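You operate a simulated robot arm through the tools that you are given. There is no shell and no other tool. Be economical: measure what you need, move in short steps, check, and stop when the job is done.

Carry out the task below with a simulated robot arm. There is one attempt and no reset: what you move stays moved.

TASK
Take the peg from the top of the desk and put it on the brown block there.
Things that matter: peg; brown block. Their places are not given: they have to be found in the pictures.

It is judged by the outcome, as a careful person would: the job done as asked, and still so three seconds after it is handed in. It fails if anything else is knocked over, pushed out of place, dropped, spilled or broken.

THE ROBOT
A 7-joint arm with a two-finger parallel gripper, fixed in place. Base frame: the origin is at the foot of the arm, x ahead of it, y to its left, z up; the work surface is at about z = 0. Lengths are in cm, angles in degrees, forces in N, time in s.
With the tool pointing down near the work surface it reaches from about 24 to 62 cm from the base axis. Its first joint turns from -66.0 to 66.0 degrees. Payload 2.6 kg.
Tool frame: the origin (TCP) lies between the finger pads and is the grasp point; the fingertips stand 3 cm ahead of it; z points along the fingers, y is the line along which they close. The gripper opens to 9.4 cm. The fingers are 2.8 cm wide and 1 cm thick; the gripper's body (5 by 9.6 cm) begins 5.5 cm behind the TCP.
Orientation is that of the tool frame in the base frame, as a unit quaternion [w, x, y, z]. With the fingers straight down and closing along the base's y, the tool's x points along the base's -x, its y along +y and its z along -z.

THE INTERFACE
- The arm moves only by the tool drive_tool. Its arguments are lists of equal length, an entry for each row: "travel": the shift along the tool's x, y, z in cm, a list of three; "twist": the turn about the tool's z in degrees; "fingers": the gripper command, from -1 (shut) to 1 (fully open), values between in proportion. In form: {"travel": [[x, y, z], ...], "twist": [twist, ...], "fingers": [fingers, ...]}. A call has 1 to 10 rows; each row shifts and turns the commanded pose from where the row before left it, along the tool's axes as they then stand. A row lasts 0.2 s, in which the tool goes at most 5 cm and 8.6 degrees; a call with a longer step from one row to the next is refused whole, and so is a gripper value outside its range. A pose out of reach is approached as far as the arm can. The call stops where the force on the tool passes 40 N (or 10 N more than at its start, if that is more) or the arm is blocked; 0.2 s more then pass. The fingers move at their own pace (about 7.2 cm/s each) and stop on an object; they squeeze with about 41 N. The grip force told is the motor's: it shows also when the fingers shut on nothing. Time passes only in rows, and 0.2 s behind the last, so rows that do not move let the fingers close. It gives the time, the measured TCP pose, the force on the tool (base axes), the opening and the grip force at its end, in the units of the frame above (readings bear some noise), and new pictures: "pictures" is both (left out), scene, wrist or none.
- Cameras (640 x 400 px; columns grow to the right, rows downward): "scene" is fixed at [2.61, 42, 57.92]; the picture's right is [-0.86, -0.50, 0.00], its down [-0.21, 0.37, -0.90] and it looks along [0.45, -0.78, -0.43] (base axes); focal length 351 px, centre (320, 200). "wrist" rides on the gripper at [-3.7, 0, -5.8] in the tool frame; the picture's right is [0.00, -1.00, 0.00], its down [0.97, 0.00, -0.24] and it looks along [0.24, 0.00, 0.97] (tool axes); focal length 218 px, centre (320, 200).
- pixel_to_xyz(camera, pixels): for up to 12 pixels [column, row] of the newest picture of that camera ("zoom" is the newest enlarged one), the place [x, y, z] in the base frame of the surface seen there, good to about 0.3 cm. No time passes.
- inspect(camera, box): a new picture of the part [left, top, right, bottom] of that camera's present view, enlarged. No time passes.
- hand_in(): hands the job in; it is judged then, once.

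Work in short steps. Measure before you move; look again where a grasp or a placing could have gone wrong, and mend it. You have 60 turns and 120 pictures in all, the two below and enlarged ones among them. Open the gripper and draw the arm clear of the work before you hand the job in, unless the task says otherwise; then end with one line.

The tools are called after "Emit:" as name(argument=value, ...) on one line, values as JSON. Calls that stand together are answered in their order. drive_tool: Moves the arm, as the interface text tells. Its arguments: {"type":"object","properties":{"travel":{"type":"array","items":{"type":"array","items":{"type":"number"}}},"twist":{"type":"array","items":{"type":"number"}},"fingers":{"type":"array","items":{"type":"number"}},"pictures":{"type":"string","enum":["both","scene","wrist","none"]}},"required":["travel","twist","fingers"]} The other tools are called the same way: pixel_to_xyz (camera, pixels) gives the place of the surface under pixels of a picture; inspect (camera, box) takes an enlarged picture of a part of a camera's view; hand_in () hands the job in.

At the start:

```text
time: 0.0
position: [41.56, -9.35, 31.84]
tool_rot: [0.0, 0.001, 1.0, 0.0]
contact_force: [0.4, 0.7, -0.1]
width: 9.39
finger_force: 0.1
```

scene: 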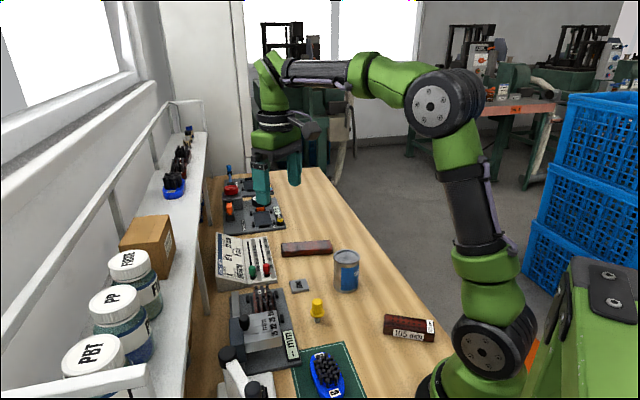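
wrist: 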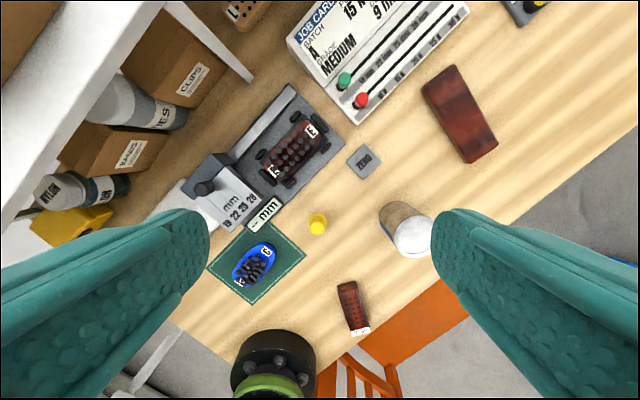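

The yellow peg seems to be at scene (317,310), and there are two brownish blocks at (307,248) and (409,327). I'll look closer at each.

Emit:
inspect(camera="scene", box=[270, 220, 450, 350])

Emit:
inspect(camera="wrist", box=[240, 50, 520, 350])

Emit:
pixel_to_xyz(camera="scene", pixels=[[317, 301], [318, 312], [317, 323], [307, 246], [283, 245], [331, 243], [388, 318], [431, 325], [409, 323], [302, 286], [346, 255], [330, 320]])

Emit:
pixel_to_xyz(camera="wrist", pixels=[[317, 224], [440, 75], [480, 150], [425, 90], [495, 140], [460, 115], [340, 285], [360, 330], [350, 300], [400, 220], [330, 240], [355, 200]])

```text
3.08 times, centred on (360, 285) of scene
```

zoom: 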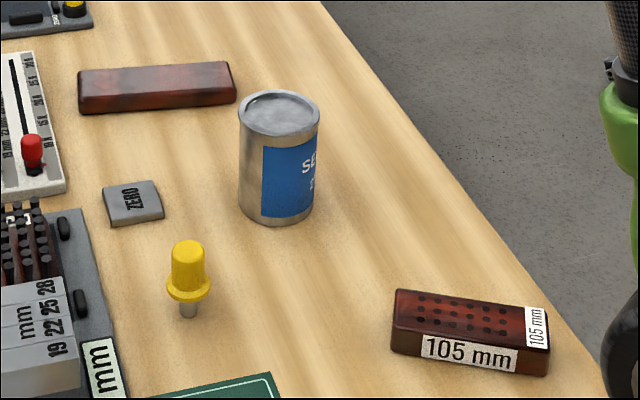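

```text
1.33 times, centred on (380, 200) of wrist
```

zoom: 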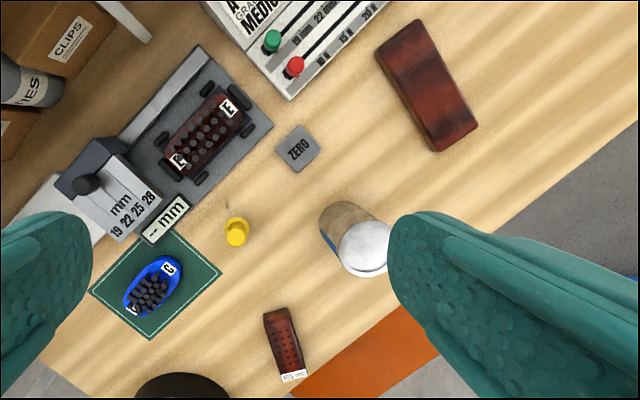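

```text
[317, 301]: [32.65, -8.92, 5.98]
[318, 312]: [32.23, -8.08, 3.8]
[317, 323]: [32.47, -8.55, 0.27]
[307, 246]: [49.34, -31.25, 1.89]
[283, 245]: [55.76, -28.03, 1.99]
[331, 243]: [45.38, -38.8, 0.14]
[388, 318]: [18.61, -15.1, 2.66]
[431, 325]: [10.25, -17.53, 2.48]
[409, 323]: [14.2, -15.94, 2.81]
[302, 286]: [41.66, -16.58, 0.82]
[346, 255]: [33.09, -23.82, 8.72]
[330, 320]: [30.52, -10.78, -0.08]
```

```text
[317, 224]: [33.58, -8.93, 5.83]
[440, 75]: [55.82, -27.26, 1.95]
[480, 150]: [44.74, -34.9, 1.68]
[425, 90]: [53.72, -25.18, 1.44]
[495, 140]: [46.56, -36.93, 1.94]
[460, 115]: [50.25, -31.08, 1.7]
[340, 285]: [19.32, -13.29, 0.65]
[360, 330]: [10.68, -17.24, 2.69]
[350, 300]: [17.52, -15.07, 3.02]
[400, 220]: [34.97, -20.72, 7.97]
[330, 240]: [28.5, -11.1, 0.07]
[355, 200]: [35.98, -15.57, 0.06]
```

The peg stands on its thin pin at about (32.8,-8.7), with its top near z≈6. The plain brown block is centred near (50,-31) with its top at ~1.9. The drilled "105 mm" block is a different object and lies out of reach. I'll move above the peg and measure again.

Emit:
drive_tool(travel=[[1.7, 0.12, 3.4], [1.7, 0.12, 3.4], [1.7, 0.12, 3.4], [1.7, 0.12, 3.4], [1.7, 0.12, 3.4], [0, 0, 0]], twist=[0, 0, 0, 0, 0, 0], fingers=[0.3, 0.3, 0.2, 0.2, 0.2, 0.2])

Emit:
inspect(camera="scene", box=[280, 280, 360, 330])

```text
time: 1.4
position: [33.14, -8.32, 14.71]
tool_rot: [0.001, 0.0, 1.0, 0.001]
contact_force: [-0.8, -0.5, 0.5]
width: 5.64
finger_force: 0.1
```

scene: 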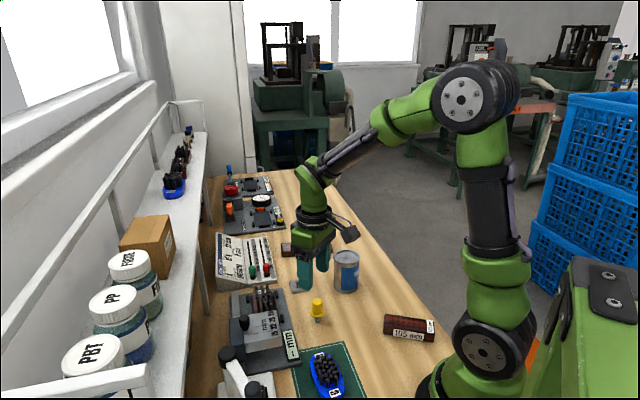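
wrist: 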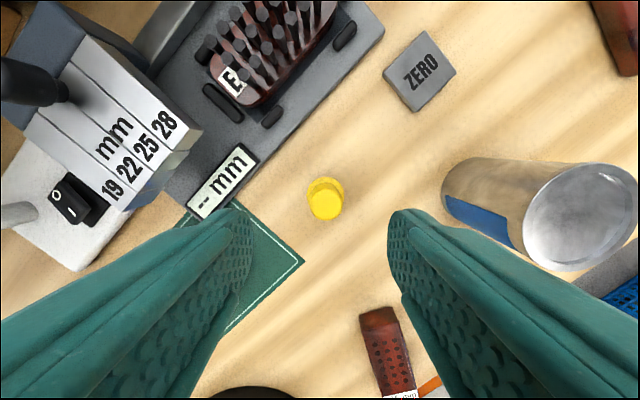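

```text
8.00 times, centred on (320, 305) of scene
```

zoom: 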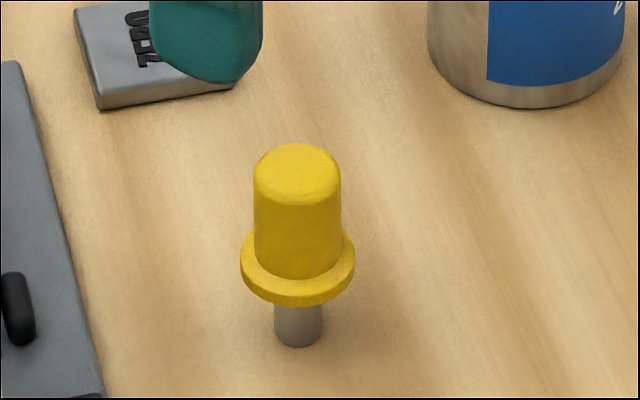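

Emit:
pixel_to_xyz(camera="zoom", pixels=[[297, 155], [297, 190], [297, 262], [297, 286], [297, 300], [297, 325], [297, 344], [256, 220], [338, 220], [244, 268], [352, 268]])

Emit:
pixel_to_xyz(camera="wrist", pixels=[[325, 204], [310, 203], [341, 203], [325, 188], [325, 218], [222, 182]])

```text
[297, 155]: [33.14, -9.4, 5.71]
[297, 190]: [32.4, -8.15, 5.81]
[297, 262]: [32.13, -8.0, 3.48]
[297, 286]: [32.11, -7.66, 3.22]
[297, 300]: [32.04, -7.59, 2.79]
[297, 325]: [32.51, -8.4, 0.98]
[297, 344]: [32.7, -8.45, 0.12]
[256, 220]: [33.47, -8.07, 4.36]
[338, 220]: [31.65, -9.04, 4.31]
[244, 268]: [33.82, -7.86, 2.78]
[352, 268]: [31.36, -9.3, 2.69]
```

```text
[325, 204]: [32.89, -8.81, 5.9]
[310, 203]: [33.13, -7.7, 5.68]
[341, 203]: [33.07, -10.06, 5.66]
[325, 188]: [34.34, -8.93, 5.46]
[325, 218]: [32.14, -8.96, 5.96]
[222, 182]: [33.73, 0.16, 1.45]
```

The peg axis is at about (32.8,-8.8). The head spans z 3.4–5.9, with a wider collar below it, so I'll grip the head with the fingertips just above the collar (TCP z≈6.7). First I'll descend partway and check alignment.

Emit:
drive_tool(travel=[[0.15, -0.2, 2.5], [0.15, -0.2, 2.5], [0, 0, 0]], twist=[0, 0, 0], fingers=[0.0, 0.0, 0.0])

```text
time: 2.2
position: [32.96, -8.85, 9.8]
tool_rot: [0.0, 0.0, 1.0, 0.0]
contact_force: [-0.7, -0.3, 1.0]
width: 4.72
finger_force: 0.0
```

scene: 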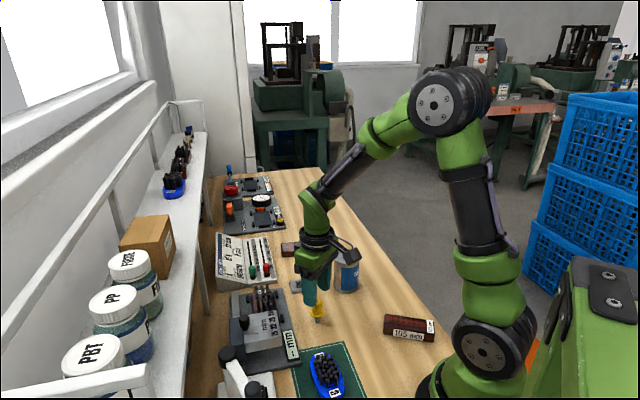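
wrist: 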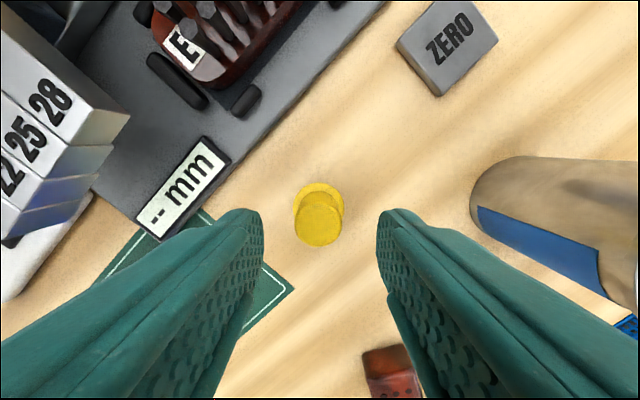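

The peg is centred between the fingers at wrist (318,218). I'll lower 3.1 cm and close.

Emit:
drive_tool(travel=[[0.1, 0.0, 1.6], [0.05, 0.0, 1.5], [0, 0, 0]], twist=[0, 0, 0], fingers=[0.0, 0.0, 0.0])

Emit:
inspect(camera="scene", box=[280, 280, 360, 330])

```text
time: 3.0
position: [32.79, -8.93, 6.78]
tool_rot: [0.0, 0.0, 1.0, 0.0]
contact_force: [0.0, 0.2, -0.3]
width: 4.68
finger_force: 0.0
```

scene: 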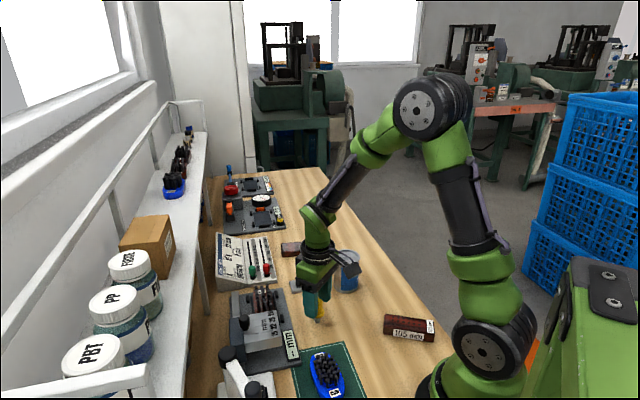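
wrist: 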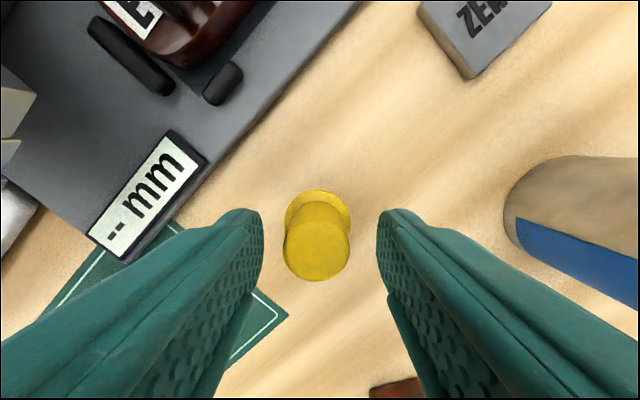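

```text
8.00 times, centred on (320, 305) of scene
```

zoom: 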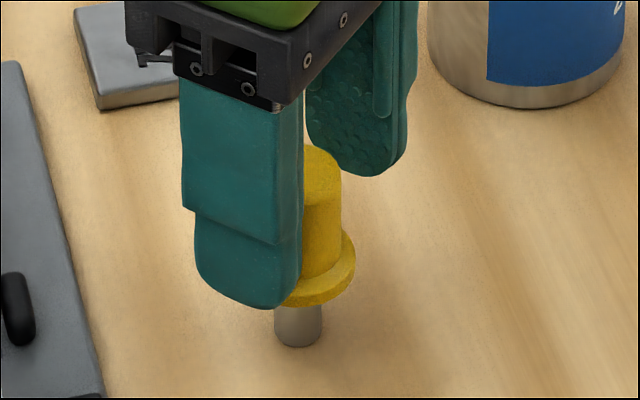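

The fingertips are just above the collar on both sides, so I'll close.

Emit:
drive_tool(travel=[[0, 0, 0], [0, 0, 0], [0, 0, 0], [0, 0, 0]], twist=[0, 0, 0, 0], fingers=[-0.4, -0.8, -1, -1])

Emit:
inspect(camera="scene", box=[280, 280, 360, 330])

```text
time: 4.0
position: [32.71, -8.99, 6.77]
tool_rot: [0.0, 0.0, 1.0, 0.0]
contact_force: [0.1, 0.8, 1.0]
width: 2.23
finger_force: 41.0
```

scene: 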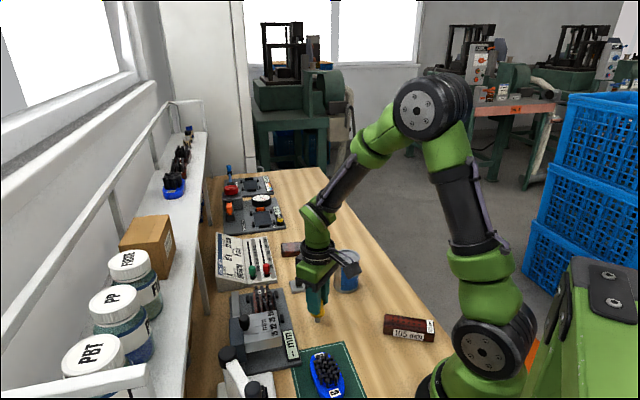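
wrist: 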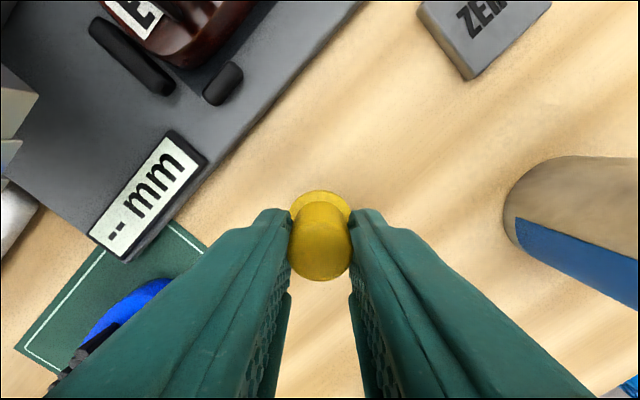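

```text
8.00 times, centred on (320, 305) of scene
```

zoom: 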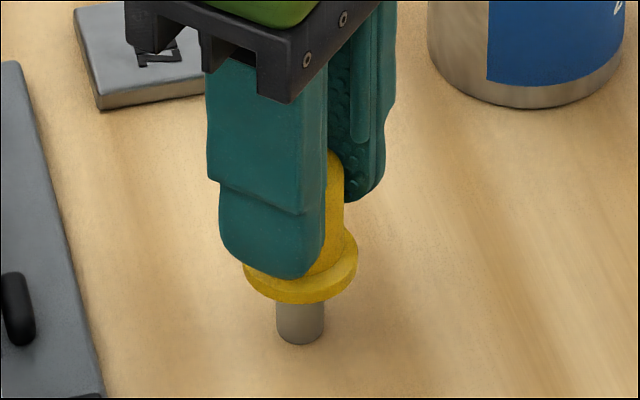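

It's gripped firmly at width 2.23. I'll lift straight up to z≈17.

Emit:
drive_tool(travel=[[0, 0, -1], [0, 0, -2], [0, 0, -3], [0, 0, -3], [0, 0, -2], [0, 0, 0]], twist=[0, 0, 0, 0, 0, 0], fingers=[-1, -1, -1, -1, -1, -1])

Emit:
pixel_to_xyz(camera="scene", pixels=[[283, 252], [330, 248], [332, 241], [283, 244]])

```text
time: 5.4
position: [32.75, -9.22, 17.9]
tool_rot: [0.0, 0.001, 1.0, 0.0]
contact_force: [-0.1, -0.2, -0.9]
width: 2.24
finger_force: 40.8
```

scene: 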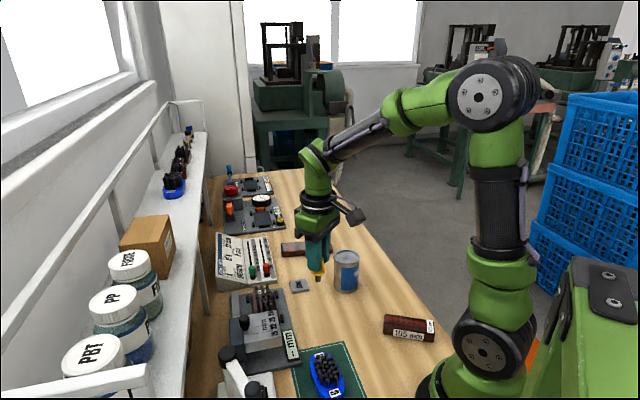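
wrist: 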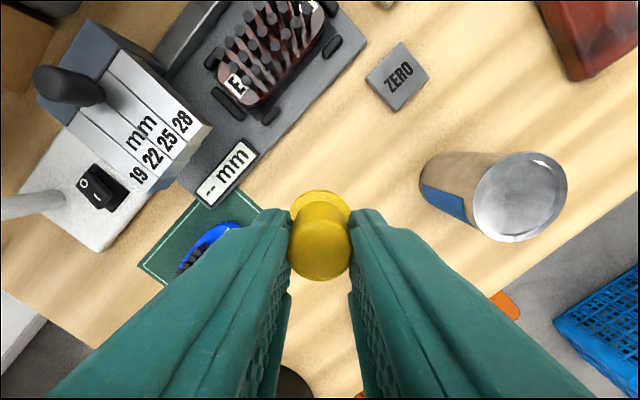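

```text
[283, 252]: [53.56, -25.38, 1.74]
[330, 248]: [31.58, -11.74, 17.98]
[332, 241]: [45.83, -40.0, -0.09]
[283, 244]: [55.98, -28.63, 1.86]
```

The peg is held upright. Next I carry it over towards the block at this height and look with the wrist camera.

Emit:
drive_tool(travel=[[-2.0, -2.7, 0], [-2.3, -3.1, 0], [-2.3, -3.1, 0], [-2.3, -3.1, 0], [-2.3, -3.1, 0], [-2.3, -3.0, 0], [-1, -1.0, 0], [0, 0, 0]], twist=[0, 0, 0, 0, 0, 0, 0, 0], fingers=[-1, -1, -1, -1, -1, -1, -1, -1])

Emit:
pixel_to_xyz(camera="wrist", pixels=[[320, 195], [320, 170], [320, 150]])

```text
time: 7.2
position: [47.22, -28.18, 17.65]
tool_rot: [0.0, 0.0, 1.0, -0.001]
contact_force: [0.2, -1.0, -0.7]
width: 2.25
finger_force: 41.0
```

scene: 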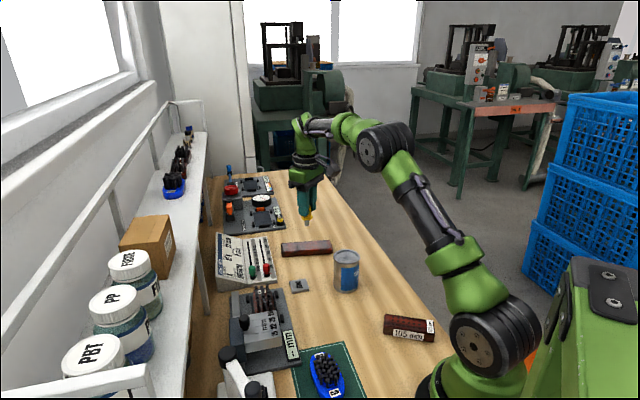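
wrist: 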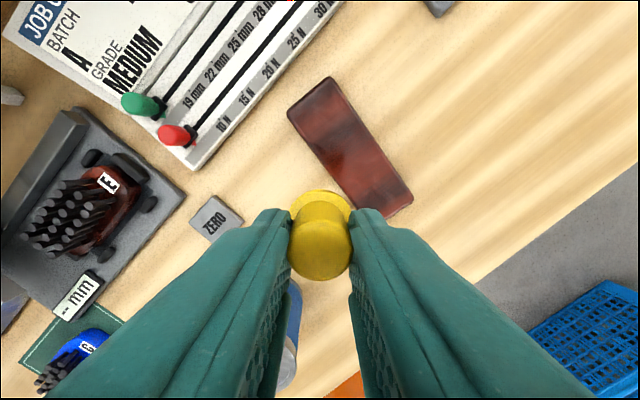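

```text
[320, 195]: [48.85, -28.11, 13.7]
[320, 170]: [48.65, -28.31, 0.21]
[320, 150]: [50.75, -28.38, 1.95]
```

Emit:
pixel_to_xyz(camera="wrist", pixels=[[290, 110], [329, 82], [411, 193], [350, 142], [326, 149], [376, 134], [355, 197]])

Emit:
pixel_to_xyz(camera="scene", pixels=[[284, 245], [329, 242], [307, 245], [331, 249], [300, 245], [310, 241]])

```text
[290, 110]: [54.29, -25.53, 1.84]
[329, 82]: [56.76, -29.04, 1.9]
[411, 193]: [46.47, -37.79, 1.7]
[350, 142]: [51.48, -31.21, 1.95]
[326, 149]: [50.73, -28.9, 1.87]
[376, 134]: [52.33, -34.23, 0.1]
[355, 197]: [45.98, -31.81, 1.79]
```

```text
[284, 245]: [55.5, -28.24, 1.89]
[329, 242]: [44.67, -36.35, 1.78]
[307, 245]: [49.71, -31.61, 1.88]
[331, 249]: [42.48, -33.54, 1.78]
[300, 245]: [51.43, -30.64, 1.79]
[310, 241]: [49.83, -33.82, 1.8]
```

The block corners put its centre at about (50.2,-31.6), with the top at 1.85. I'll move over it and go down to TCP z≈9.8, about 1.2 cm above contact.

Emit:
drive_tool(travel=[[-1.4, -1.6, 0], [-1.5, -1.75, 0], [0, 0, 2.5], [0, 0, 2.5], [0, 0, 2.0], [0, 0, 0.9], [0, 0, 0]], twist=[0, 0, 0, 0, 0, 0, 0], fingers=[-1, -1, -1, -1, -1, -1, -1])

Emit:
inspect(camera="scene", box=[260, 210, 356, 270])

```text
time: 8.8
position: [50.12, -31.5, 9.94]
tool_rot: [0.0, 0.0, 1.0, 0.0]
contact_force: [-0.8, 0.1, -1.1]
width: 2.22
finger_force: 40.9
```

scene: 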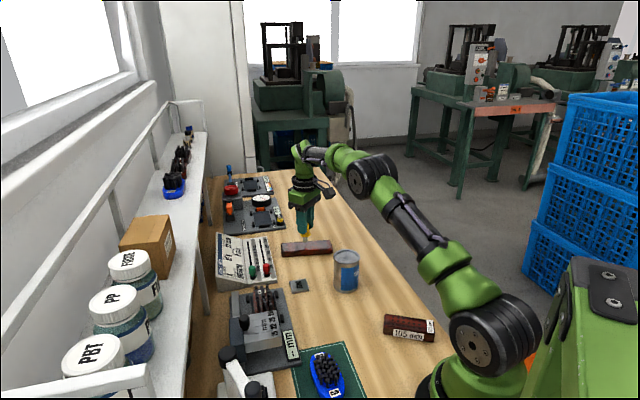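
wrist: 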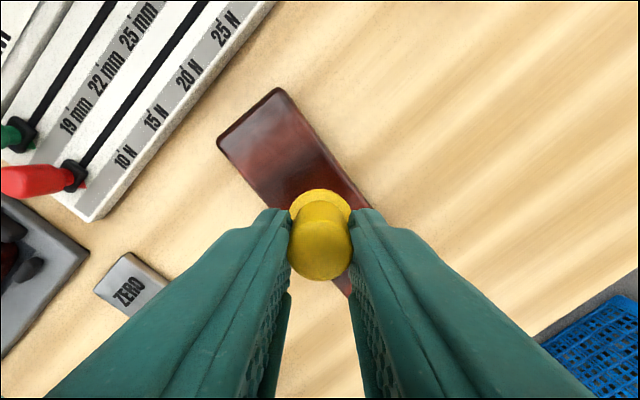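

```text
6.67 times, centred on (308, 240) of scene
```

zoom: 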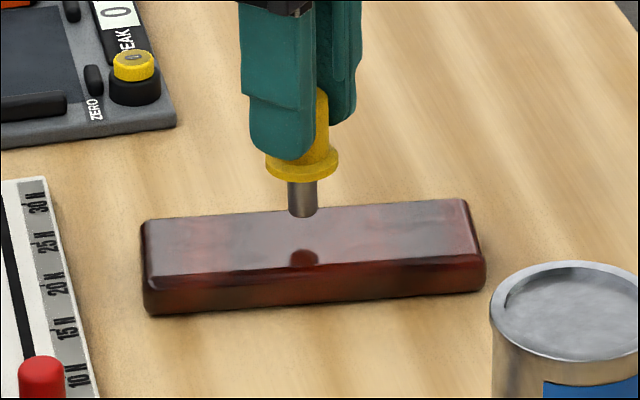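

The peg is above the middle of the block, so I'll lower it gently in small steps.

Emit:
drive_tool(travel=[[0, 0, 0.5], [0, 0, 0.3], [0, 0, 0.2], [0, 0, 0.1], [0, 0, 0]], twist=[0, 0, 0, 0, 0], fingers=[-1, -1, -1, -1, -1], pictures="none")

Emit:
inspect(camera="scene", box=[284, 225, 332, 255])

```text
time: 10.0
position: [50.05, -31.55, 8.73]
tool_rot: [-0.001, 0.0, 1.0, 0.0]
contact_force: [-0.1, 0.1, -0.8]
width: 2.24
finger_force: 41.1
```

```text
13.33 times, centred on (308, 240) of scene
```

zoom: 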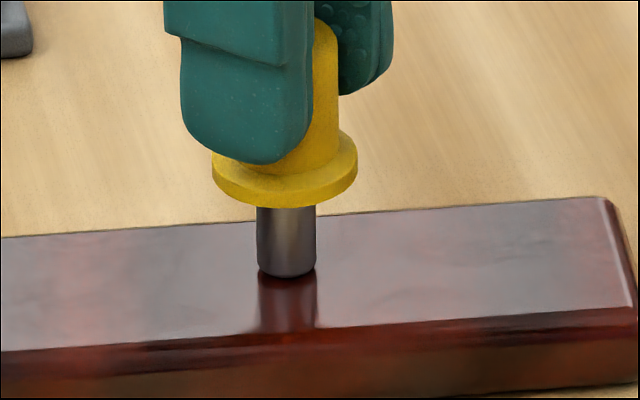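

The pin is nearly touching its reflection. I'll take very small steps until a contact force shows.

Emit:
drive_tool(travel=[[0, 0, 0.05], [0, 0, 0.04], [0, 0, 0]], twist=[0, 0, 0], fingers=[-1, -1, -1], pictures="none")

Emit:
inspect(camera="scene", box=[284, 225, 332, 255])

```text
time: 10.8
position: [50.08, -31.49, 8.7]
tool_rot: [0.001, 0.0, 1.0, 0.0]
contact_force: [0.1, 0.0, -0.8]
width: 2.25
finger_force: 40.6
```

```text
13.33 times, centred on (308, 240) of scene
```

zoom: 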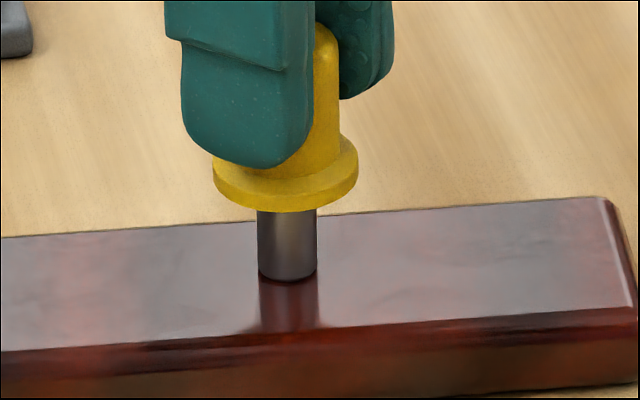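

Emit:
drive_tool(travel=[[0, 0, 0.05], [0, 0, 0.04], [0, 0, 0]], twist=[0, 0, 0], fingers=[-1, -1, -1], pictures="none")

Emit:
inspect(camera="scene", box=[284, 225, 332, 255])

```text
time: 11.6
position: [50.15, -31.64, 8.71]
tool_rot: [0.001, -0.001, 1.0, -0.001]
contact_force: [-2.2, 0.6, 10.5]
width: 2.26
finger_force: 41.0
```

```text
13.33 times, centred on (308, 240) of scene
```

zoom: 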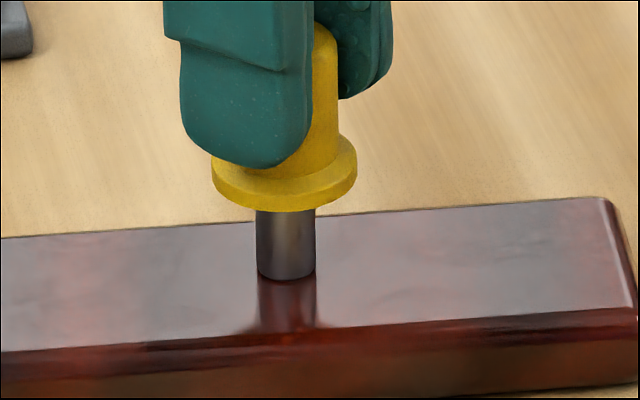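

Contact shows at about 10 N. I'll ease off slightly and then open slowly.

Emit:
drive_tool(travel=[[0, 0, -0.05], [0, 0, 0], [0, 0, 0], [0, 0, 0], [0, 0, 0], [0, 0, 0], [0, 0, 0]], twist=[0, 0, 0, 0, 0, 0, 0], fingers=[-1, -0.55, -0.5, -0.45, -0.38, -0.25, -0.1])

Emit:
inspect(camera="scene", box=[284, 225, 332, 255])

```text
time: 13.2
position: [50.08, -31.56, 8.63]
tool_rot: [0.001, -0.001, 1.0, 0.0]
contact_force: [-0.5, 0.0, -0.4]
width: 4.27
finger_force: 0.0
```

scene: 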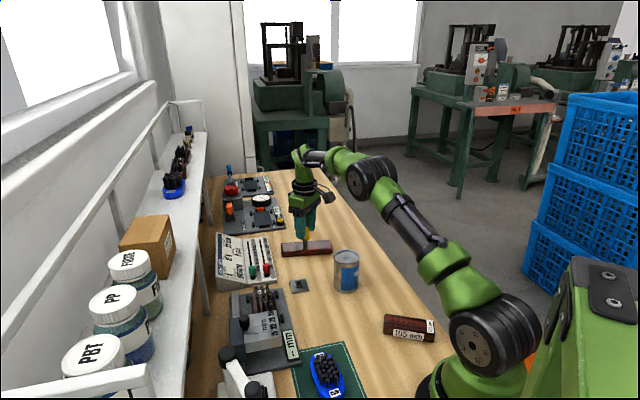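
wrist: 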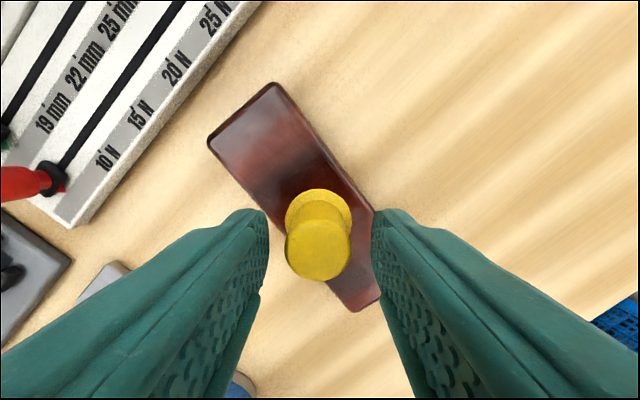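

```text
13.33 times, centred on (308, 240) of scene
```

zoom: 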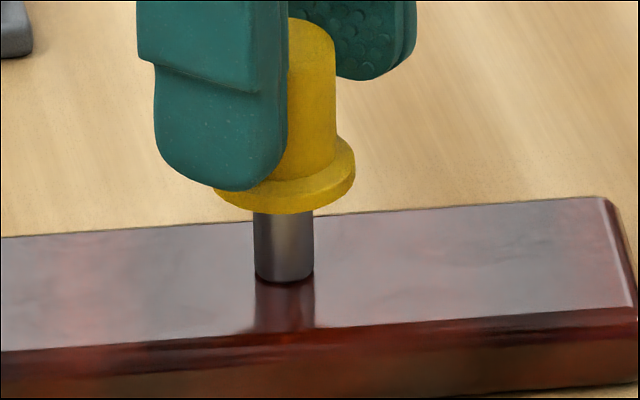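

The peg stands freely on the block and the fingers are clear, so I'll retract straight up, then back.

Emit:
drive_tool(travel=[[0, 0, -0.8], [0, 0, -2], [0, 0, -3], [0, 0, -3], [0, 0, -3], [2, 2, -1], [2.5, 2.5, 0], [2.5, 2.5, 0], [0, 0, 0]], twist=[0, 0, 0, 0, 0, 0, 0, 0, 0], fingers=[0, 0, 0, 0, 0.2, 0.4, 0.4, 0.4, 0.4])

Emit:
inspect(camera="scene", box=[260, 210, 356, 270])

```text
time: 15.2
position: [43.06, -24.51, 21.32]
tool_rot: [0.001, 0.0, 1.0, 0.0]
contact_force: [0.2, -0.4, -0.3]
width: 6.56
finger_force: 0.0
```

scene: 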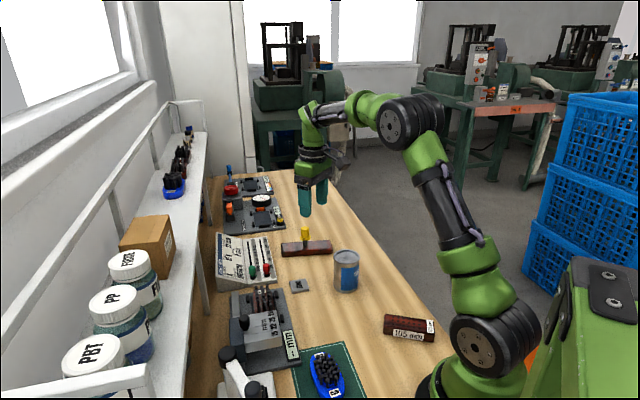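
wrist: 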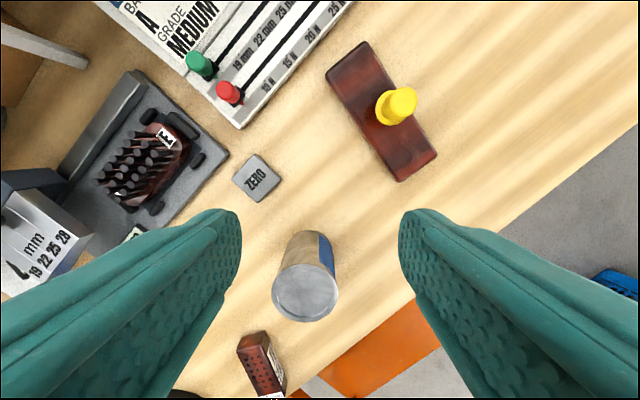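

```text
6.67 times, centred on (308, 240) of scene
```

zoom: 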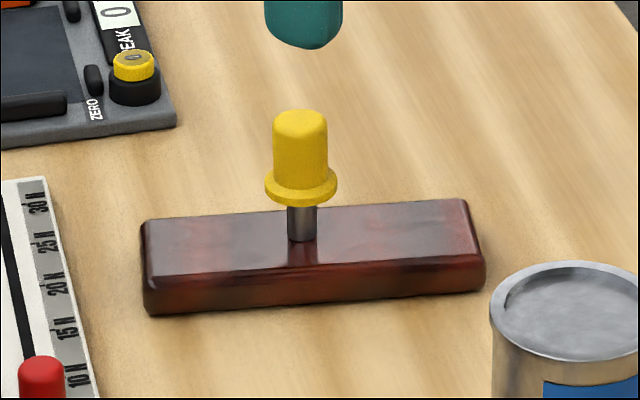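

The peg stands upright on the block, the arm is clear and nothing else has moved, so I'll hand in.

Emit:
hand_in()

```text
The job is handed in.
```

The yellow peg is standing upright on the middle of the plain brown block, the gripper is open and clear of it, and the pictures show nothing else moved.
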